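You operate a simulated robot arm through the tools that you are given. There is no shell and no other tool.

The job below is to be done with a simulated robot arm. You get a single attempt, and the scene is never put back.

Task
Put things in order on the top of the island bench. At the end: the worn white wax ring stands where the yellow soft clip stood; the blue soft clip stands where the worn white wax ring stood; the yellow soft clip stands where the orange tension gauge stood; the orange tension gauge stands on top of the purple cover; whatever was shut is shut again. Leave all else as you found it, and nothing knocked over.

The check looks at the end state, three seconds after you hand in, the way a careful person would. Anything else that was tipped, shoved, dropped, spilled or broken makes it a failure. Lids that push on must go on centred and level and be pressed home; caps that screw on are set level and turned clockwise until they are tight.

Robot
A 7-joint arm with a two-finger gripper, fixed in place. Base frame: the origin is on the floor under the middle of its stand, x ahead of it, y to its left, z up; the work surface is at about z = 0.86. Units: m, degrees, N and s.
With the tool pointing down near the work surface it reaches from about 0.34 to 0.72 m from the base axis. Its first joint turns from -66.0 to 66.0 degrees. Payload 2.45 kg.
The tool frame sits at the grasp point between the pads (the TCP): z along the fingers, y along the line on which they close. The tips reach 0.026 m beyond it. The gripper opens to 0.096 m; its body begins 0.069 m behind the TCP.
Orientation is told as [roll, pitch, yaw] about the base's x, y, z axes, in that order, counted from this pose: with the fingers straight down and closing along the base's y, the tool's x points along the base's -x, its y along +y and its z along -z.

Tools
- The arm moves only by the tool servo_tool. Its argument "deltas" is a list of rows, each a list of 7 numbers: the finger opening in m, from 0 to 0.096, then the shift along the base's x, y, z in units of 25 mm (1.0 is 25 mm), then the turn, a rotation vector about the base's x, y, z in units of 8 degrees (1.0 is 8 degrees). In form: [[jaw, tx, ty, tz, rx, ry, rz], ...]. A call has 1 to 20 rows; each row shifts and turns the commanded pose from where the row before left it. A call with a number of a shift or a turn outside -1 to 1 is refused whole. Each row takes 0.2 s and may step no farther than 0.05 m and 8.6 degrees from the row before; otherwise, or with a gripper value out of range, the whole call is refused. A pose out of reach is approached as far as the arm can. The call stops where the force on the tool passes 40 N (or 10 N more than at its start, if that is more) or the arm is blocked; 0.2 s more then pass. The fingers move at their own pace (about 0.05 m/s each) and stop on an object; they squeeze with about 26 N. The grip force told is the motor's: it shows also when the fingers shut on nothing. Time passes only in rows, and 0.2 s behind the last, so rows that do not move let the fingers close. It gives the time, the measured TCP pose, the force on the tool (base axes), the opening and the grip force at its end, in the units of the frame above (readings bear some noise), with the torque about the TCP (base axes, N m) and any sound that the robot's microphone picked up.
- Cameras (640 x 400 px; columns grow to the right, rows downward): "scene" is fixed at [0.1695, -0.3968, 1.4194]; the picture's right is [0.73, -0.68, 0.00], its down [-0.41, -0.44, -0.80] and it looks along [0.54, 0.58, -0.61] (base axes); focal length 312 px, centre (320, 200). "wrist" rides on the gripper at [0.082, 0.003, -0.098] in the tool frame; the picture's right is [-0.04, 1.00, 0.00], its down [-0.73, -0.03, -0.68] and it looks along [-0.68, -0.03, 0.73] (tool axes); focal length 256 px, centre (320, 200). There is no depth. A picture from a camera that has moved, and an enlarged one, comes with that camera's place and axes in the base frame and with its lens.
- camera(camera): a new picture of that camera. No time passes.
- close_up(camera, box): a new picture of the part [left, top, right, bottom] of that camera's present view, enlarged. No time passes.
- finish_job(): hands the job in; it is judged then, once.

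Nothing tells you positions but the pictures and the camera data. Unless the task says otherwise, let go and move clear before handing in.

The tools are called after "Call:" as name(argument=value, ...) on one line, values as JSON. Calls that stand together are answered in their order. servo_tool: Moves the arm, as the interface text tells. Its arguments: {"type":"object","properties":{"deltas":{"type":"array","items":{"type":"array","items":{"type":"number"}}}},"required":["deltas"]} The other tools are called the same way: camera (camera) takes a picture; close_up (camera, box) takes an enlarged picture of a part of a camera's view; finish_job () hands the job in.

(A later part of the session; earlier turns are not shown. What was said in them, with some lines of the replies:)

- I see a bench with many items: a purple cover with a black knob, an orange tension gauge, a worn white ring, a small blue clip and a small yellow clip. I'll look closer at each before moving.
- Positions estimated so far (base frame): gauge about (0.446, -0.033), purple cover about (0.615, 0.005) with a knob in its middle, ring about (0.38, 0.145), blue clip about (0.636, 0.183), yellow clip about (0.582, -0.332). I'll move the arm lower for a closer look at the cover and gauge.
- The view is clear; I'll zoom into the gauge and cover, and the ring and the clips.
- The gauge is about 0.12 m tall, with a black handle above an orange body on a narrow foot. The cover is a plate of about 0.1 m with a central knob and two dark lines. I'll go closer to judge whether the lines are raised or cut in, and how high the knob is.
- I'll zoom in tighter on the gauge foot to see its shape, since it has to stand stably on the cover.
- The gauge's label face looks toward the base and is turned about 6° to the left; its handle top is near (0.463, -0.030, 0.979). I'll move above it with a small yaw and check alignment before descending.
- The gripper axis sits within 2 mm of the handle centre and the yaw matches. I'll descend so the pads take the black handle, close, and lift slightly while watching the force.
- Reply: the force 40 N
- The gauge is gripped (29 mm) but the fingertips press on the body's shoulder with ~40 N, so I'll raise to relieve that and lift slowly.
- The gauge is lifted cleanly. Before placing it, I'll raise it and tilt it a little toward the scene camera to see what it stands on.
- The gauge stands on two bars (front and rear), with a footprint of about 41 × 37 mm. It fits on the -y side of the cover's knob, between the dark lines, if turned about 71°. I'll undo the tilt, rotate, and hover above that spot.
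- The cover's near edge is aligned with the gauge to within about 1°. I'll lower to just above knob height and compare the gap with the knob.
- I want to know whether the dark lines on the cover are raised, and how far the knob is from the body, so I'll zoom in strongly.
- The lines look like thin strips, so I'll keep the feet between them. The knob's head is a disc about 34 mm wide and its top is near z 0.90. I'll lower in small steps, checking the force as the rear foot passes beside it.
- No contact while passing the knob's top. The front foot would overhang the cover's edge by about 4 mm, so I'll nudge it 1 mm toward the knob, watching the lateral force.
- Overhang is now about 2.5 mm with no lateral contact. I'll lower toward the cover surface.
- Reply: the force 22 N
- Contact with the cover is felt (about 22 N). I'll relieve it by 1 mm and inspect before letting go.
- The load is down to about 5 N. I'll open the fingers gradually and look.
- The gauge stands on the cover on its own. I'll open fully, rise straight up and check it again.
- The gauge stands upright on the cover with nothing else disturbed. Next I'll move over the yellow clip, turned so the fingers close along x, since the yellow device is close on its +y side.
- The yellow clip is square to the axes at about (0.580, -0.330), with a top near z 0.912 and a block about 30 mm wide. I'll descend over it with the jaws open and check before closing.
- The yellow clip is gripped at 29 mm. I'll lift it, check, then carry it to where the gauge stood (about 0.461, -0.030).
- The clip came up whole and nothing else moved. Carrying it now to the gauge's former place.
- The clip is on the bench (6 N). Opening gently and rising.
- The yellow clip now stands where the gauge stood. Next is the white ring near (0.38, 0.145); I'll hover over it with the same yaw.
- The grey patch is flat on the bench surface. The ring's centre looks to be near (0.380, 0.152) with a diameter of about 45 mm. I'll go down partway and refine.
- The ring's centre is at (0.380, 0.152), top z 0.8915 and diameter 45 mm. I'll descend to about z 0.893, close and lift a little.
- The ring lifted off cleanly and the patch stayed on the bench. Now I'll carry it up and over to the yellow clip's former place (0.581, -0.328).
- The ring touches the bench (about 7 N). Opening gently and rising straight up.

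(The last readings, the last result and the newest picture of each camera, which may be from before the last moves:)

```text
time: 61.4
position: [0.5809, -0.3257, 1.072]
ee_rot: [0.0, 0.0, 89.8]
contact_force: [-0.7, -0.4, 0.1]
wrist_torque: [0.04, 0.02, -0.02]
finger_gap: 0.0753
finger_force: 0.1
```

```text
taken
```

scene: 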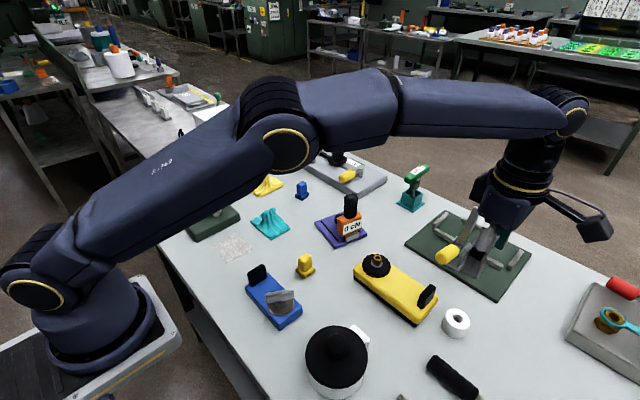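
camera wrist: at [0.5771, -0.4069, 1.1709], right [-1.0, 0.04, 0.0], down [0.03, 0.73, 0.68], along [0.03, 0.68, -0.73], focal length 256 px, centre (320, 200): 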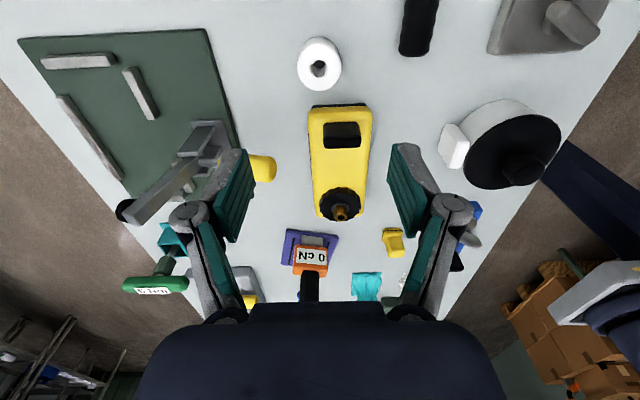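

The ring stands where the yellow clip was. Last move: the blue clip near (0.65, 0.195), turned about 10°. I'll fly there at a safe height with the jaw turned to match.

Call:
servo_tool(deltas=[[0.09, 0.125, 0.947, 0.2, 0, 0, 0.058], [0.09, 0.125, 0.947, 0, 0, 0, 0.058], [0.09, 0.125, 0.947, 0, 0, 0, 0.058], [0.09, 0.125, 0.947, 0, 0, 0, 0.058], [0.09, 0.125, 0.947, 0, 0, 0, 0.058], [0.09, 0.125, 0.947, 0, 0, 0, 0.058], [0.09, 0.125, 0.947, 0, 0, 0, 0.058], [0.09, 0.125, 0.947, 0, 0, 0, 0.058], [0.09, 0.125, 0.947, 0, 0, 0, 0.058], [0.09, 0.125, 0.947, 0, 0, 0, 0.058], [0.09, 0.125, 0.947, 0, 0, 0, 0.058]])

Call:
servo_tool(deltas=[[0.09, 0.125, 0.947, 0, 0, 0, 0.058], [0.09, 0.125, 0.947, 0, 0, 0, 0.058], [0.09, 0.125, 0.947, 0, 0, 0, 0.058], [0.09, 0.125, 0.947, 0, 0, 0, 0.058], [0.09, 0.125, 0.947, 0, 0, 0, 0.058], [0.09, 0.125, 0.947, 0, 0, 0, 0.058], [0.09, 0.125, 0.947, 0, 0, 0, 0.058], [0.09, 0.125, 0.947, 0, 0, 0, 0.058], [0.09, 0.125, 0.947, 0, 0, 0, 0.058], [0.09, 0, 0, 0, 0, 0, 0.05], [0.09, 0, 0, 0, 0, 0, 0]])

Call:
camera(camera="wrist")

Call:
camera(camera="scene")

```text
time: 63.8
position: [0.6149, -0.0658, 1.0767]
ee_rot: [0.0, -0.1, 94.8]
contact_force: [0.6, -0.1, 0.5]
wrist_torque: [-0.04, 0.03, 0.0]
finger_gap: 0.0901
finger_force: 0.0
```

```text
time: 66.2
position: [0.6434, 0.147, 1.0763]
ee_rot: [0.0, 0.0, 99.3]
contact_force: [-0.4, -0.2, -0.6]
wrist_torque: [0.02, 0.0, -0.02]
finger_gap: 0.0901
finger_force: 0.0
```

```text
taken
camera wrist: at [0.6536, 0.0674, 1.1753], right [-0.99, -0.12, 0.0], down [-0.09, 0.73, 0.68], along [-0.08, 0.67, -0.73], focal length 256 px, centre (320, 200)
```

wrist: 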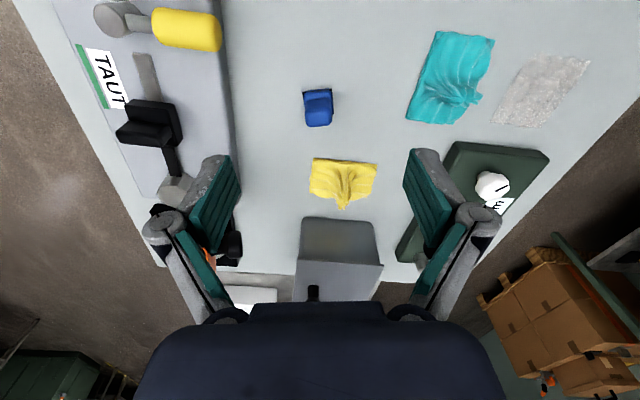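

```text
taken
```

scene: 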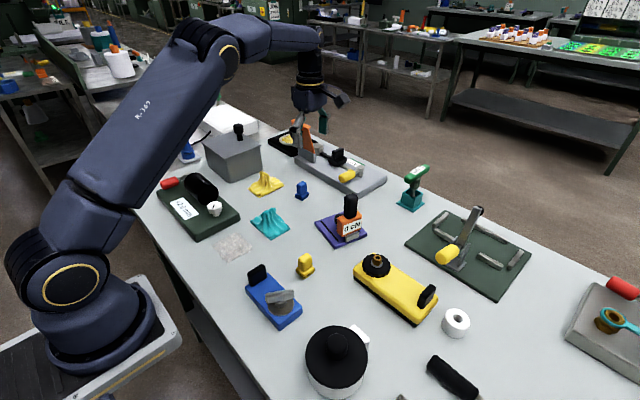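

Call:
close_up(camera="wrist", box=[270, 70, 370, 170])

```text
4.00 times, centred on (320, 120) of wrist
camera zoom: at [0.6536, 0.0674, 1.1753], right [-0.99, -0.12, 0.0], down [-0.09, 0.73, 0.68], along [-0.08, 0.67, -0.73], focal length 1024 px, centre (320, 520)
```

zoom: 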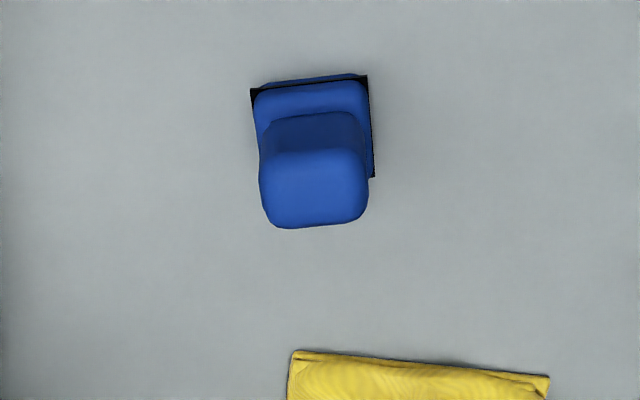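

The blue clip sits at (0.641, 0.192) turned about 14°. I'll align the yaw, move over it and descend partway.

Call:
servo_tool(deltas=[[0.09, -0.05, 0.9, 0, 0, 0, 0.3], [0.09, -0.05, 0.9, 0, 0, 0, 0.29], [0.09, 0, 0, -1.0, 0, 0, 0], [0.09, 0, 0, -1.0, 0, 0, 0], [0.09, 0, 0, -1.0, 0, 0, 0], [0.09, 0, 0, -1.0, 0, 0, 0], [0.09, 0, 0, -1.0, 0, 0, 0], [0.09, 0, 0, -0.4, 0, 0, 0], [0.09, 0, 0, 0, 0, 0, 0]])

Call:
camera(camera="wrist")

Call:
close_up(camera="wrist", box=[270, 80, 370, 180])

```text
time: 68.2
position: [0.6407, 0.1919, 0.9402]
ee_rot: [0.0, 0.2, 104.2]
contact_force: [-0.2, 0.8, -0.8]
wrist_torque: [0.01, 0.0, -0.01]
finger_gap: 0.0903
finger_force: 0.1
```

```text
taken
camera wrist: at [0.6574, 0.1133, 1.0403], right [-0.98, -0.2, 0.0], down [-0.15, 0.72, 0.68], along [-0.14, 0.66, -0.73], focal length 256 px, centre (320, 200)
```

wrist: 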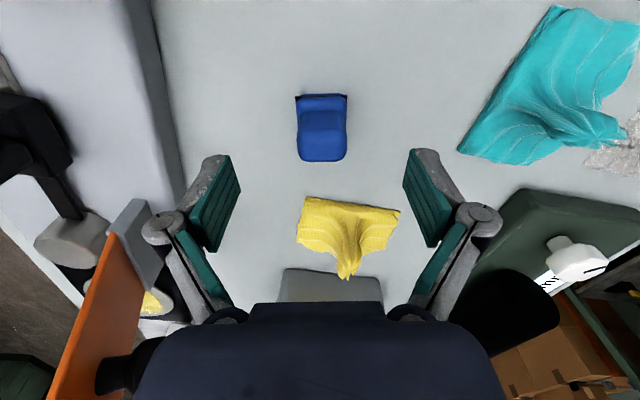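

```text
4.00 times, centred on (320, 130) of wrist
camera zoom: at [0.6574, 0.1133, 1.0403], right [-0.98, -0.2, 0.0], down [-0.15, 0.72, 0.68], along [-0.14, 0.66, -0.73], focal length 1024 px, centre (320, 480)
```

zoom: 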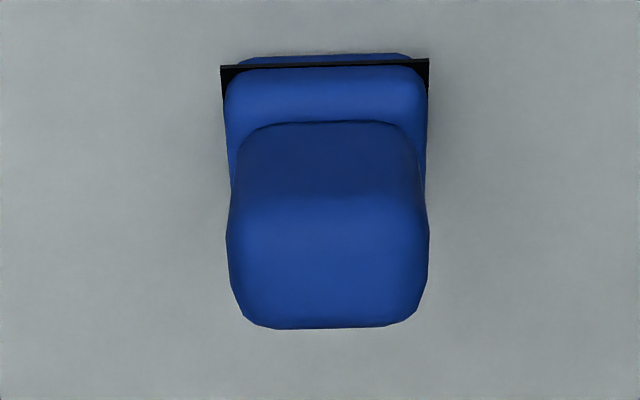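

Centred and aligned. I'll descend to the same grip height as for the yellow clip and close.

Call:
servo_tool(deltas=[[0.09, 0.01, -0.04, -0.6, 0, 0, 0], [0.09, 0, 0, -0.6, 0, 0, 0], [0.06, 0, 0, 0, 0, 0, 0], [0.04, 0, 0, 0, 0, 0, 0], [0.04, 0, 0, 0, 0, 0, 0], [0.04, 0, 0, 0, 0, 0, 0]])

Call:
camera(camera="wrist")

```text
time: 69.6
position: [0.6411, 0.1914, 0.9112]
ee_rot: [-0.1, 0.0, 104.0]
contact_force: [0.0, 0.2, 0.0]
wrist_torque: [-0.01, 0.01, 0.02]
finger_gap: 0.0399
finger_force: 0.1
```

```text
taken
camera wrist: at [0.6574, 0.1123, 1.0105], right [-0.98, -0.2, 0.0], down [-0.15, 0.72, 0.68], along [-0.14, 0.66, -0.73], focal length 256 px, centre (320, 200)
```

wrist: 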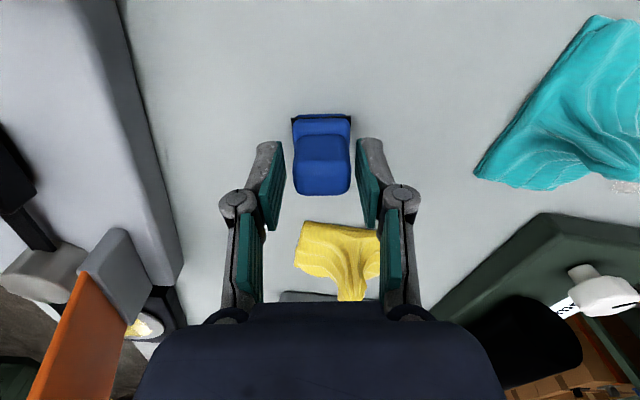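

Call:
servo_tool(deltas=[[0.0, 0, 0, 0, 0, 0, 0], [0.0, 0, 0, 0, 0, 0, 0], [0.0, 0, 0, 0, 0, 0, 0]])

Call:
servo_tool(deltas=[[0.0, 0, 0, 0.2, 0, 0, 0], [0.0, 0, 0, 0.5, 0, 0, 0], [0.0, 0, 0, 1.0, 0, 0, 0], [0.0, 0, 0, 1.0, 0, 0, 0], [0.0, 0, 0, 1.0, 0, 0, 0], [0.0, 0, 0, 1.0, 0, 0, 0], [0.0, 0, 0, 1.0, 0, 0, 0], [0.0, 0, 0, 0, 0, 0, 0]])

Call:
camera(camera="wrist")

Call:
camera(camera="scene")

```text
time: 70.4
position: [0.6417, 0.1911, 0.9115]
ee_rot: [-0.1, 0.0, 104.1]
contact_force: [-0.9, -0.9, 0.3]
wrist_torque: [0.0, 0.0, 0.0]
finger_gap: 0.0288
finger_force: 26.1
```

```text
time: 72.2
position: [0.6412, 0.1908, 1.0548]
ee_rot: [0.0, -0.1, 104.1]
contact_force: [0.4, 0.6, 0.1]
wrist_torque: [0.01, 0.01, 0.0]
finger_gap: 0.0291
finger_force: 25.8
```

```text
taken
camera wrist: at [0.6583, 0.1123, 1.1534], right [-0.98, -0.2, 0.0], down [-0.15, 0.72, 0.68], along [-0.14, 0.66, -0.73], focal length 256 px, centre (320, 200)
```

wrist: 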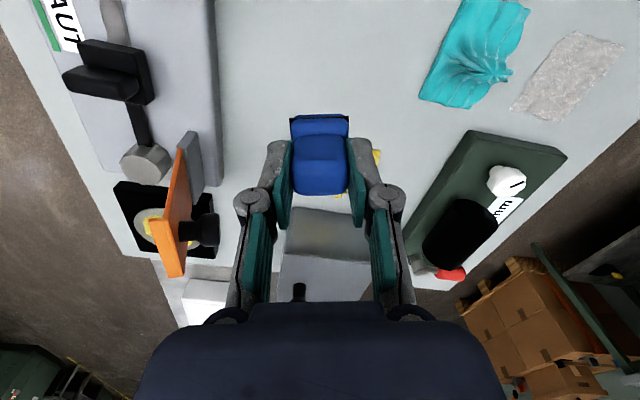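

```text
taken
```

scene: 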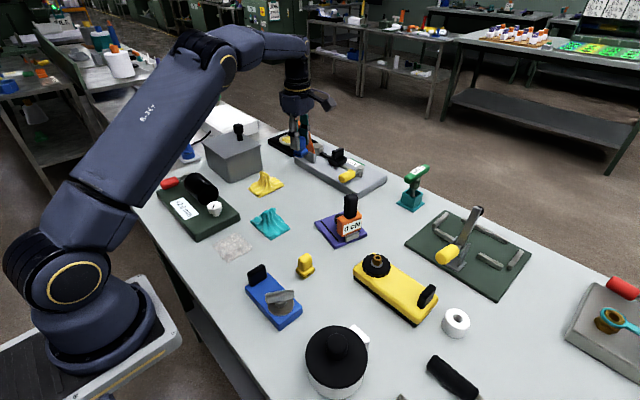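

The blue clip is lifted cleanly. Carrying it to the ring's former place (0.380, 0.152).

Call:
servo_tool(deltas=[[0.0, -0.95, -0.141, 0.2, 0, 0, 0], [0.0, -0.95, -0.141, 0, 0, 0, 0], [0.0, -0.95, -0.141, 0, 0, 0, 0], [0.0, -0.95, -0.141, 0, 0, 0, 0], [0.0, -0.95, -0.141, 0, 0, 0, 0], [0.0, -0.95, -0.141, 0, 0, 0, 0], [0.0, -0.95, -0.141, 0, 0, 0, 0], [0.0, -0.95, -0.141, 0, 0, 0, 0], [0.0, -0.95, -0.141, 0, 0, 0, 0], [0.0, -0.95, -0.141, 0, 0, 0, 0], [0.0, -0.95, -0.141, 0, 0, 0, 0], [0.0, 0, 0, 0, 0, 0, 0]])

Call:
camera(camera="wrist")

Call:
camera(camera="scene")

```text
time: 74.8
position: [0.3799, 0.1531, 1.0588]
ee_rot: [0.1, 0.0, 104.1]
contact_force: [0.2, -0.4, 0.7]
wrist_torque: [-0.01, -0.04, 0.0]
finger_gap: 0.0292
finger_force: 25.6
```

```text
taken
camera wrist: at [0.3953, 0.0743, 1.1578], right [-0.98, -0.2, 0.0], down [-0.15, 0.72, 0.68], along [-0.14, 0.66, -0.73], focal length 256 px, centre (320, 200)
```

wrist: 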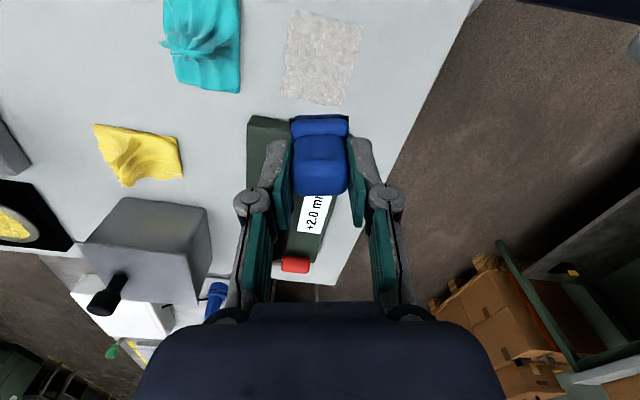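

```text
taken
```

scene: 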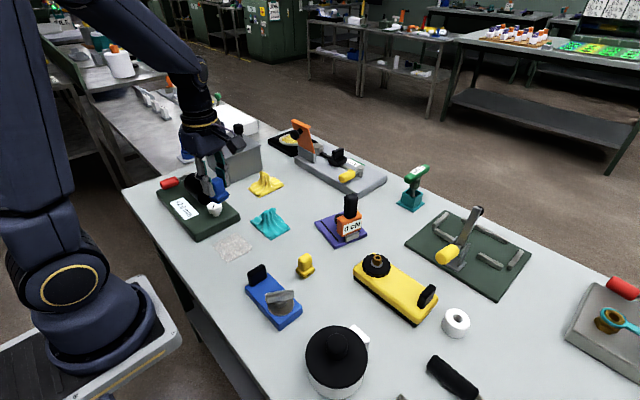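

Call:
servo_tool(deltas=[[0.0, 0, 0, -1.0, 0, 0, 0], [0.0, 0, 0, -1.0, 0, 0, 0], [0.0, 0, 0, -1.0, 0, 0, 0], [0.0, 0, 0, -1.0, 0, 0, 0], [0.0, 0, 0, -1.0, 0, 0, 0], [0.0, 0, 0, -0.5, 0, 0, 0], [0.0, 0, 0, -0.26, 0, 0, 0], [0.0, 0, 0, 0, 0, 0, 0]])

Call:
close_up(camera="scene", box=[180, 180, 290, 280])

```text
time: 76.6
position: [0.3789, 0.1521, 0.9146]
ee_rot: [0.0, 0.1, 104.0]
contact_force: [-0.2, -0.3, -1.2]
wrist_torque: [-0.01, -0.01, -0.01]
finger_gap: 0.0292
finger_force: 25.9
```

```text
4.00 times, centred on (235, 230) of scene
camera zoom: at [0.1695, -0.3968, 1.4194], right [0.73, -0.68, 0.0], down [-0.41, -0.44, -0.8], along [0.54, 0.58, -0.61], focal length 1248 px, centre (660, 80)
```

zoom: 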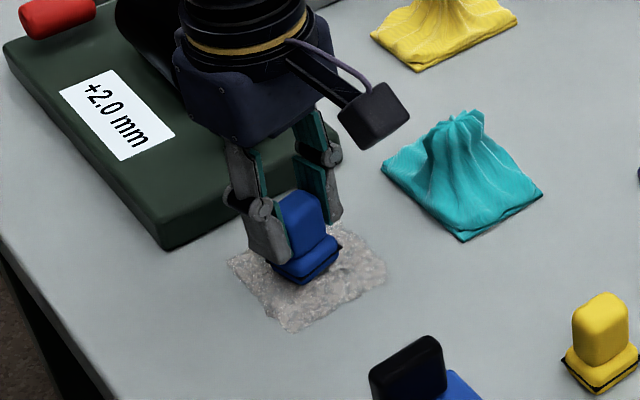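

Call:
servo_tool(deltas=[[0.0, 0, 0, -0.06, 0, 0, 0], [0.0, 0, 0, -0.06, 0, 0, 0], [0.0, 0, 0, -0.03, 0, 0, 0], [0.0, 0, 0, 0, 0, 0, 0]])

```text
time: 77.6
position: [0.3796, 0.1528, 0.9116]
ee_rot: [-0.2, 0.0, 104.0]
contact_force: [-2.1, -1.3, 16.5]
wrist_torque: [-0.06, 0.09, 0.01]
finger_gap: 0.0294
finger_force: 26.2
```

The blue clip is down (about 16 N). I'll ease off half a millimetre, open, and rise.

Call:
servo_tool(deltas=[[0.0, 0, 0, 0.03, 0, 0, 0], [0.0, 0, 0, 0, 0, 0, 0], [0.031, 0, 0, 0, 0, 0, 0], [0.035, 0, 0, 0, 0, 0, 0], [0.045, 0, 0, 0, 0, 0, 0], [0.06, 0, 0, 0, 0, 0, 0], [0.06, 0, 0, 0, 0, 0, 0], [0.06, 0, 0, 0.3, 0, 0, 0], [0.06, 0, 0, 0.7, 0, 0, 0], [0.06, 0, 0, 1.0, 0, 0, 0], [0.06, 0, 0, 1.0, 0, 0, 0], [0.06, 0, 0, 1.0, 0, 0, 0], [0.06, 0, 0, 1.0, 0, 0, 0], [0.06, 0, 0, 1.0, 0, 0, 0]])

Call:
camera(camera="wrist")

Call:
camera(camera="scene")

```text
time: 80.6
position: [0.3797, 0.1511, 1.062]
ee_rot: [0.0, 0.1, 104.1]
contact_force: [-0.8, 0.1, 0.1]
wrist_torque: [0.01, 0.04, -0.03]
finger_gap: 0.0598
finger_force: 0.1
```

```text
taken
camera wrist: at [0.3963, 0.0735, 1.1613], right [-0.98, -0.2, 0.0], down [-0.15, 0.72, 0.68], along [-0.14, 0.66, -0.73], focal length 256 px, centre (320, 200)
```

wrist: 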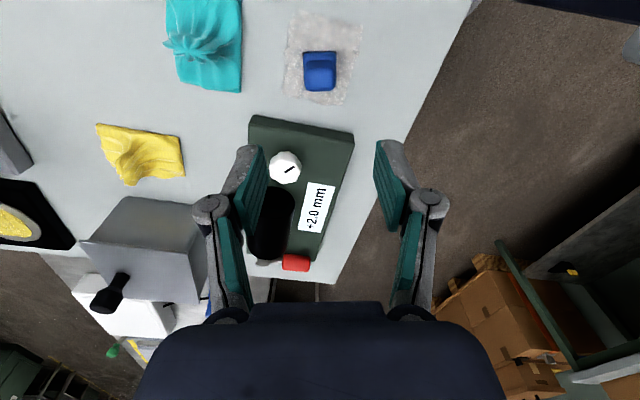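

```text
taken
```

scene: 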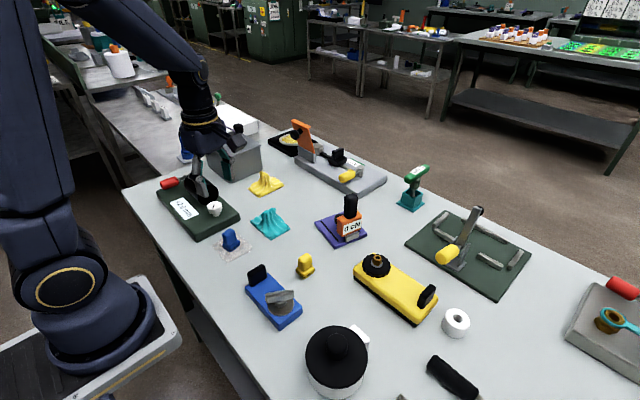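

All four items are placed. I'll raise the arm clear and inspect each one closely before handing in.

Call:
servo_tool(deltas=[[0.06, 0.2, -0.5, 1.0, 0, 0, 0], [0.06, 0.2, -0.5, 1.0, 0, 0, 0], [0.06, 0.2, -0.5, 1.0, 0, 0, 0], [0.06, 0.2, -0.5, 1.0, 0, 0, 0], [0.06, 0.2, -0.5, 1.0, 0, 0, 0], [0.06, 0, 0, 0, 0, 0, 0]])

Call:
close_up(camera="scene", box=[310, 185, 385, 255])

Call:
close_up(camera="scene", box=[200, 215, 330, 290])

Call:
close_up(camera="scene", box=[400, 280, 500, 350])

Call:
camera(camera="scene")

```text
time: 82.0
position: [0.4048, 0.091, 1.1864]
ee_rot: [0.0, 0.0, 104.1]
contact_force: [-0.4, 0.0, -0.1]
wrist_torque: [-0.01, 0.0, -0.04]
finger_gap: 0.0601
finger_force: 0.0
```

```text
5.71 times, centred on (348, 220) of scene
camera zoom: at [0.1695, -0.3968, 1.4194], right [0.73, -0.68, 0.0], down [-0.41, -0.44, -0.8], along [0.54, 0.58, -0.61], focal length 1782 px, centre (163, 86)
```

zoom: 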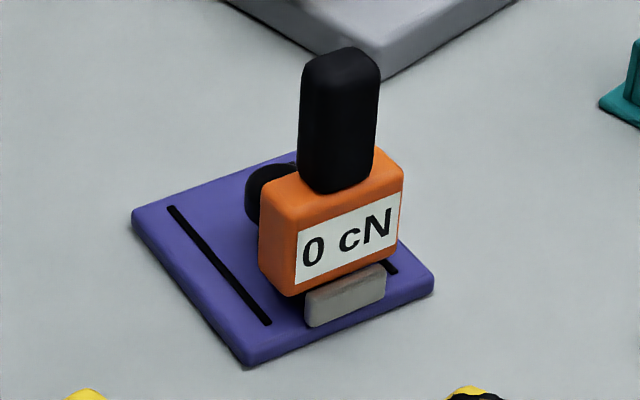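

```text
4.92 times, centred on (265, 252) of scene
camera zoom: at [0.1695, -0.3968, 1.4194], right [0.73, -0.68, 0.0], down [-0.41, -0.44, -0.8], along [0.54, 0.58, -0.61], focal length 1535 px, centre (591, -58)
```

zoom: 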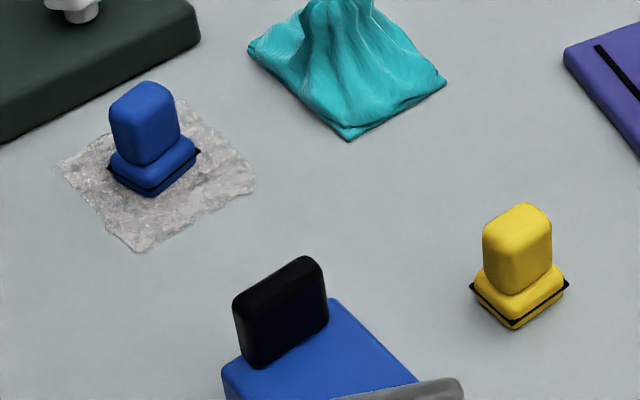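

```text
5.71 times, centred on (450, 315) of scene
camera zoom: at [0.1695, -0.3968, 1.4194], right [0.73, -0.68, 0.0], down [-0.41, -0.44, -0.8], along [0.54, 0.58, -0.61], focal length 1782 px, centre (-423, -457)
```

zoom: 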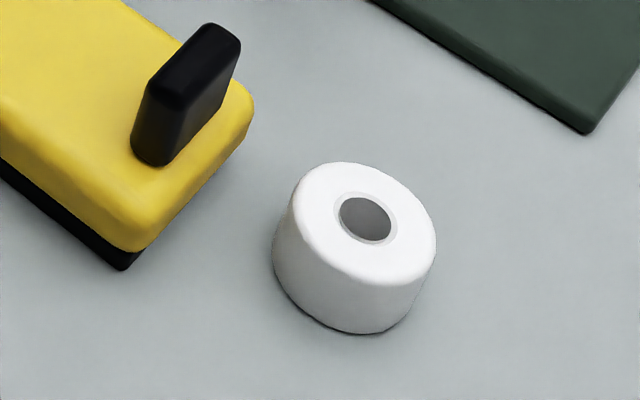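

```text
taken
```

scene: 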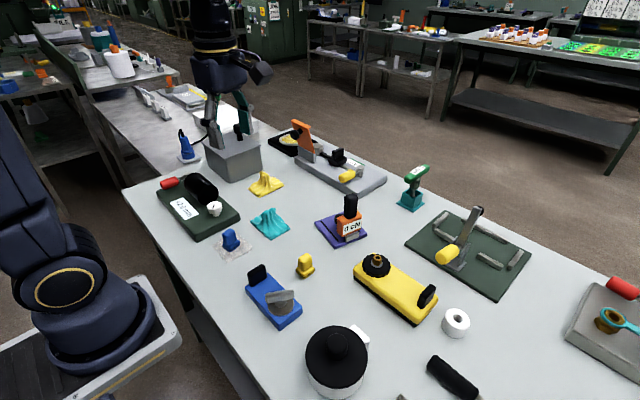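

The final check looks right: the gauge stands upright on the purple cover, the yellow clip is in the gauge's place, the ring in the yellow clip's place, and the blue clip in the ring's place. Nothing else has moved, nothing had to be opened, and the arm is clear, so I'm handing in.

Call:
finish_job()

```text
The job is handed in.
```

I moved all four items into place and handed the job in. The result of the check hasn't come back.

- **Orange tension gauge:** it stands upright on the purple cover, beside the knob. I turned it about 70° to fit between the knob and the cover's two dark strips. Its front foot hangs over the cover's edge by roughly 2–3 mm.
- **Yellow soft clip:** it stands where the gauge stood.
- **Worn white wax ring:** it stands where the yellow clip stood.
- **Blue soft clip:** it stands where the ring stood, on the grey patch.

I didn't need to open anything, so there was nothing to shut again. In the last pictures nothing else was moved or knocked over, and the arm was clear of the bench.
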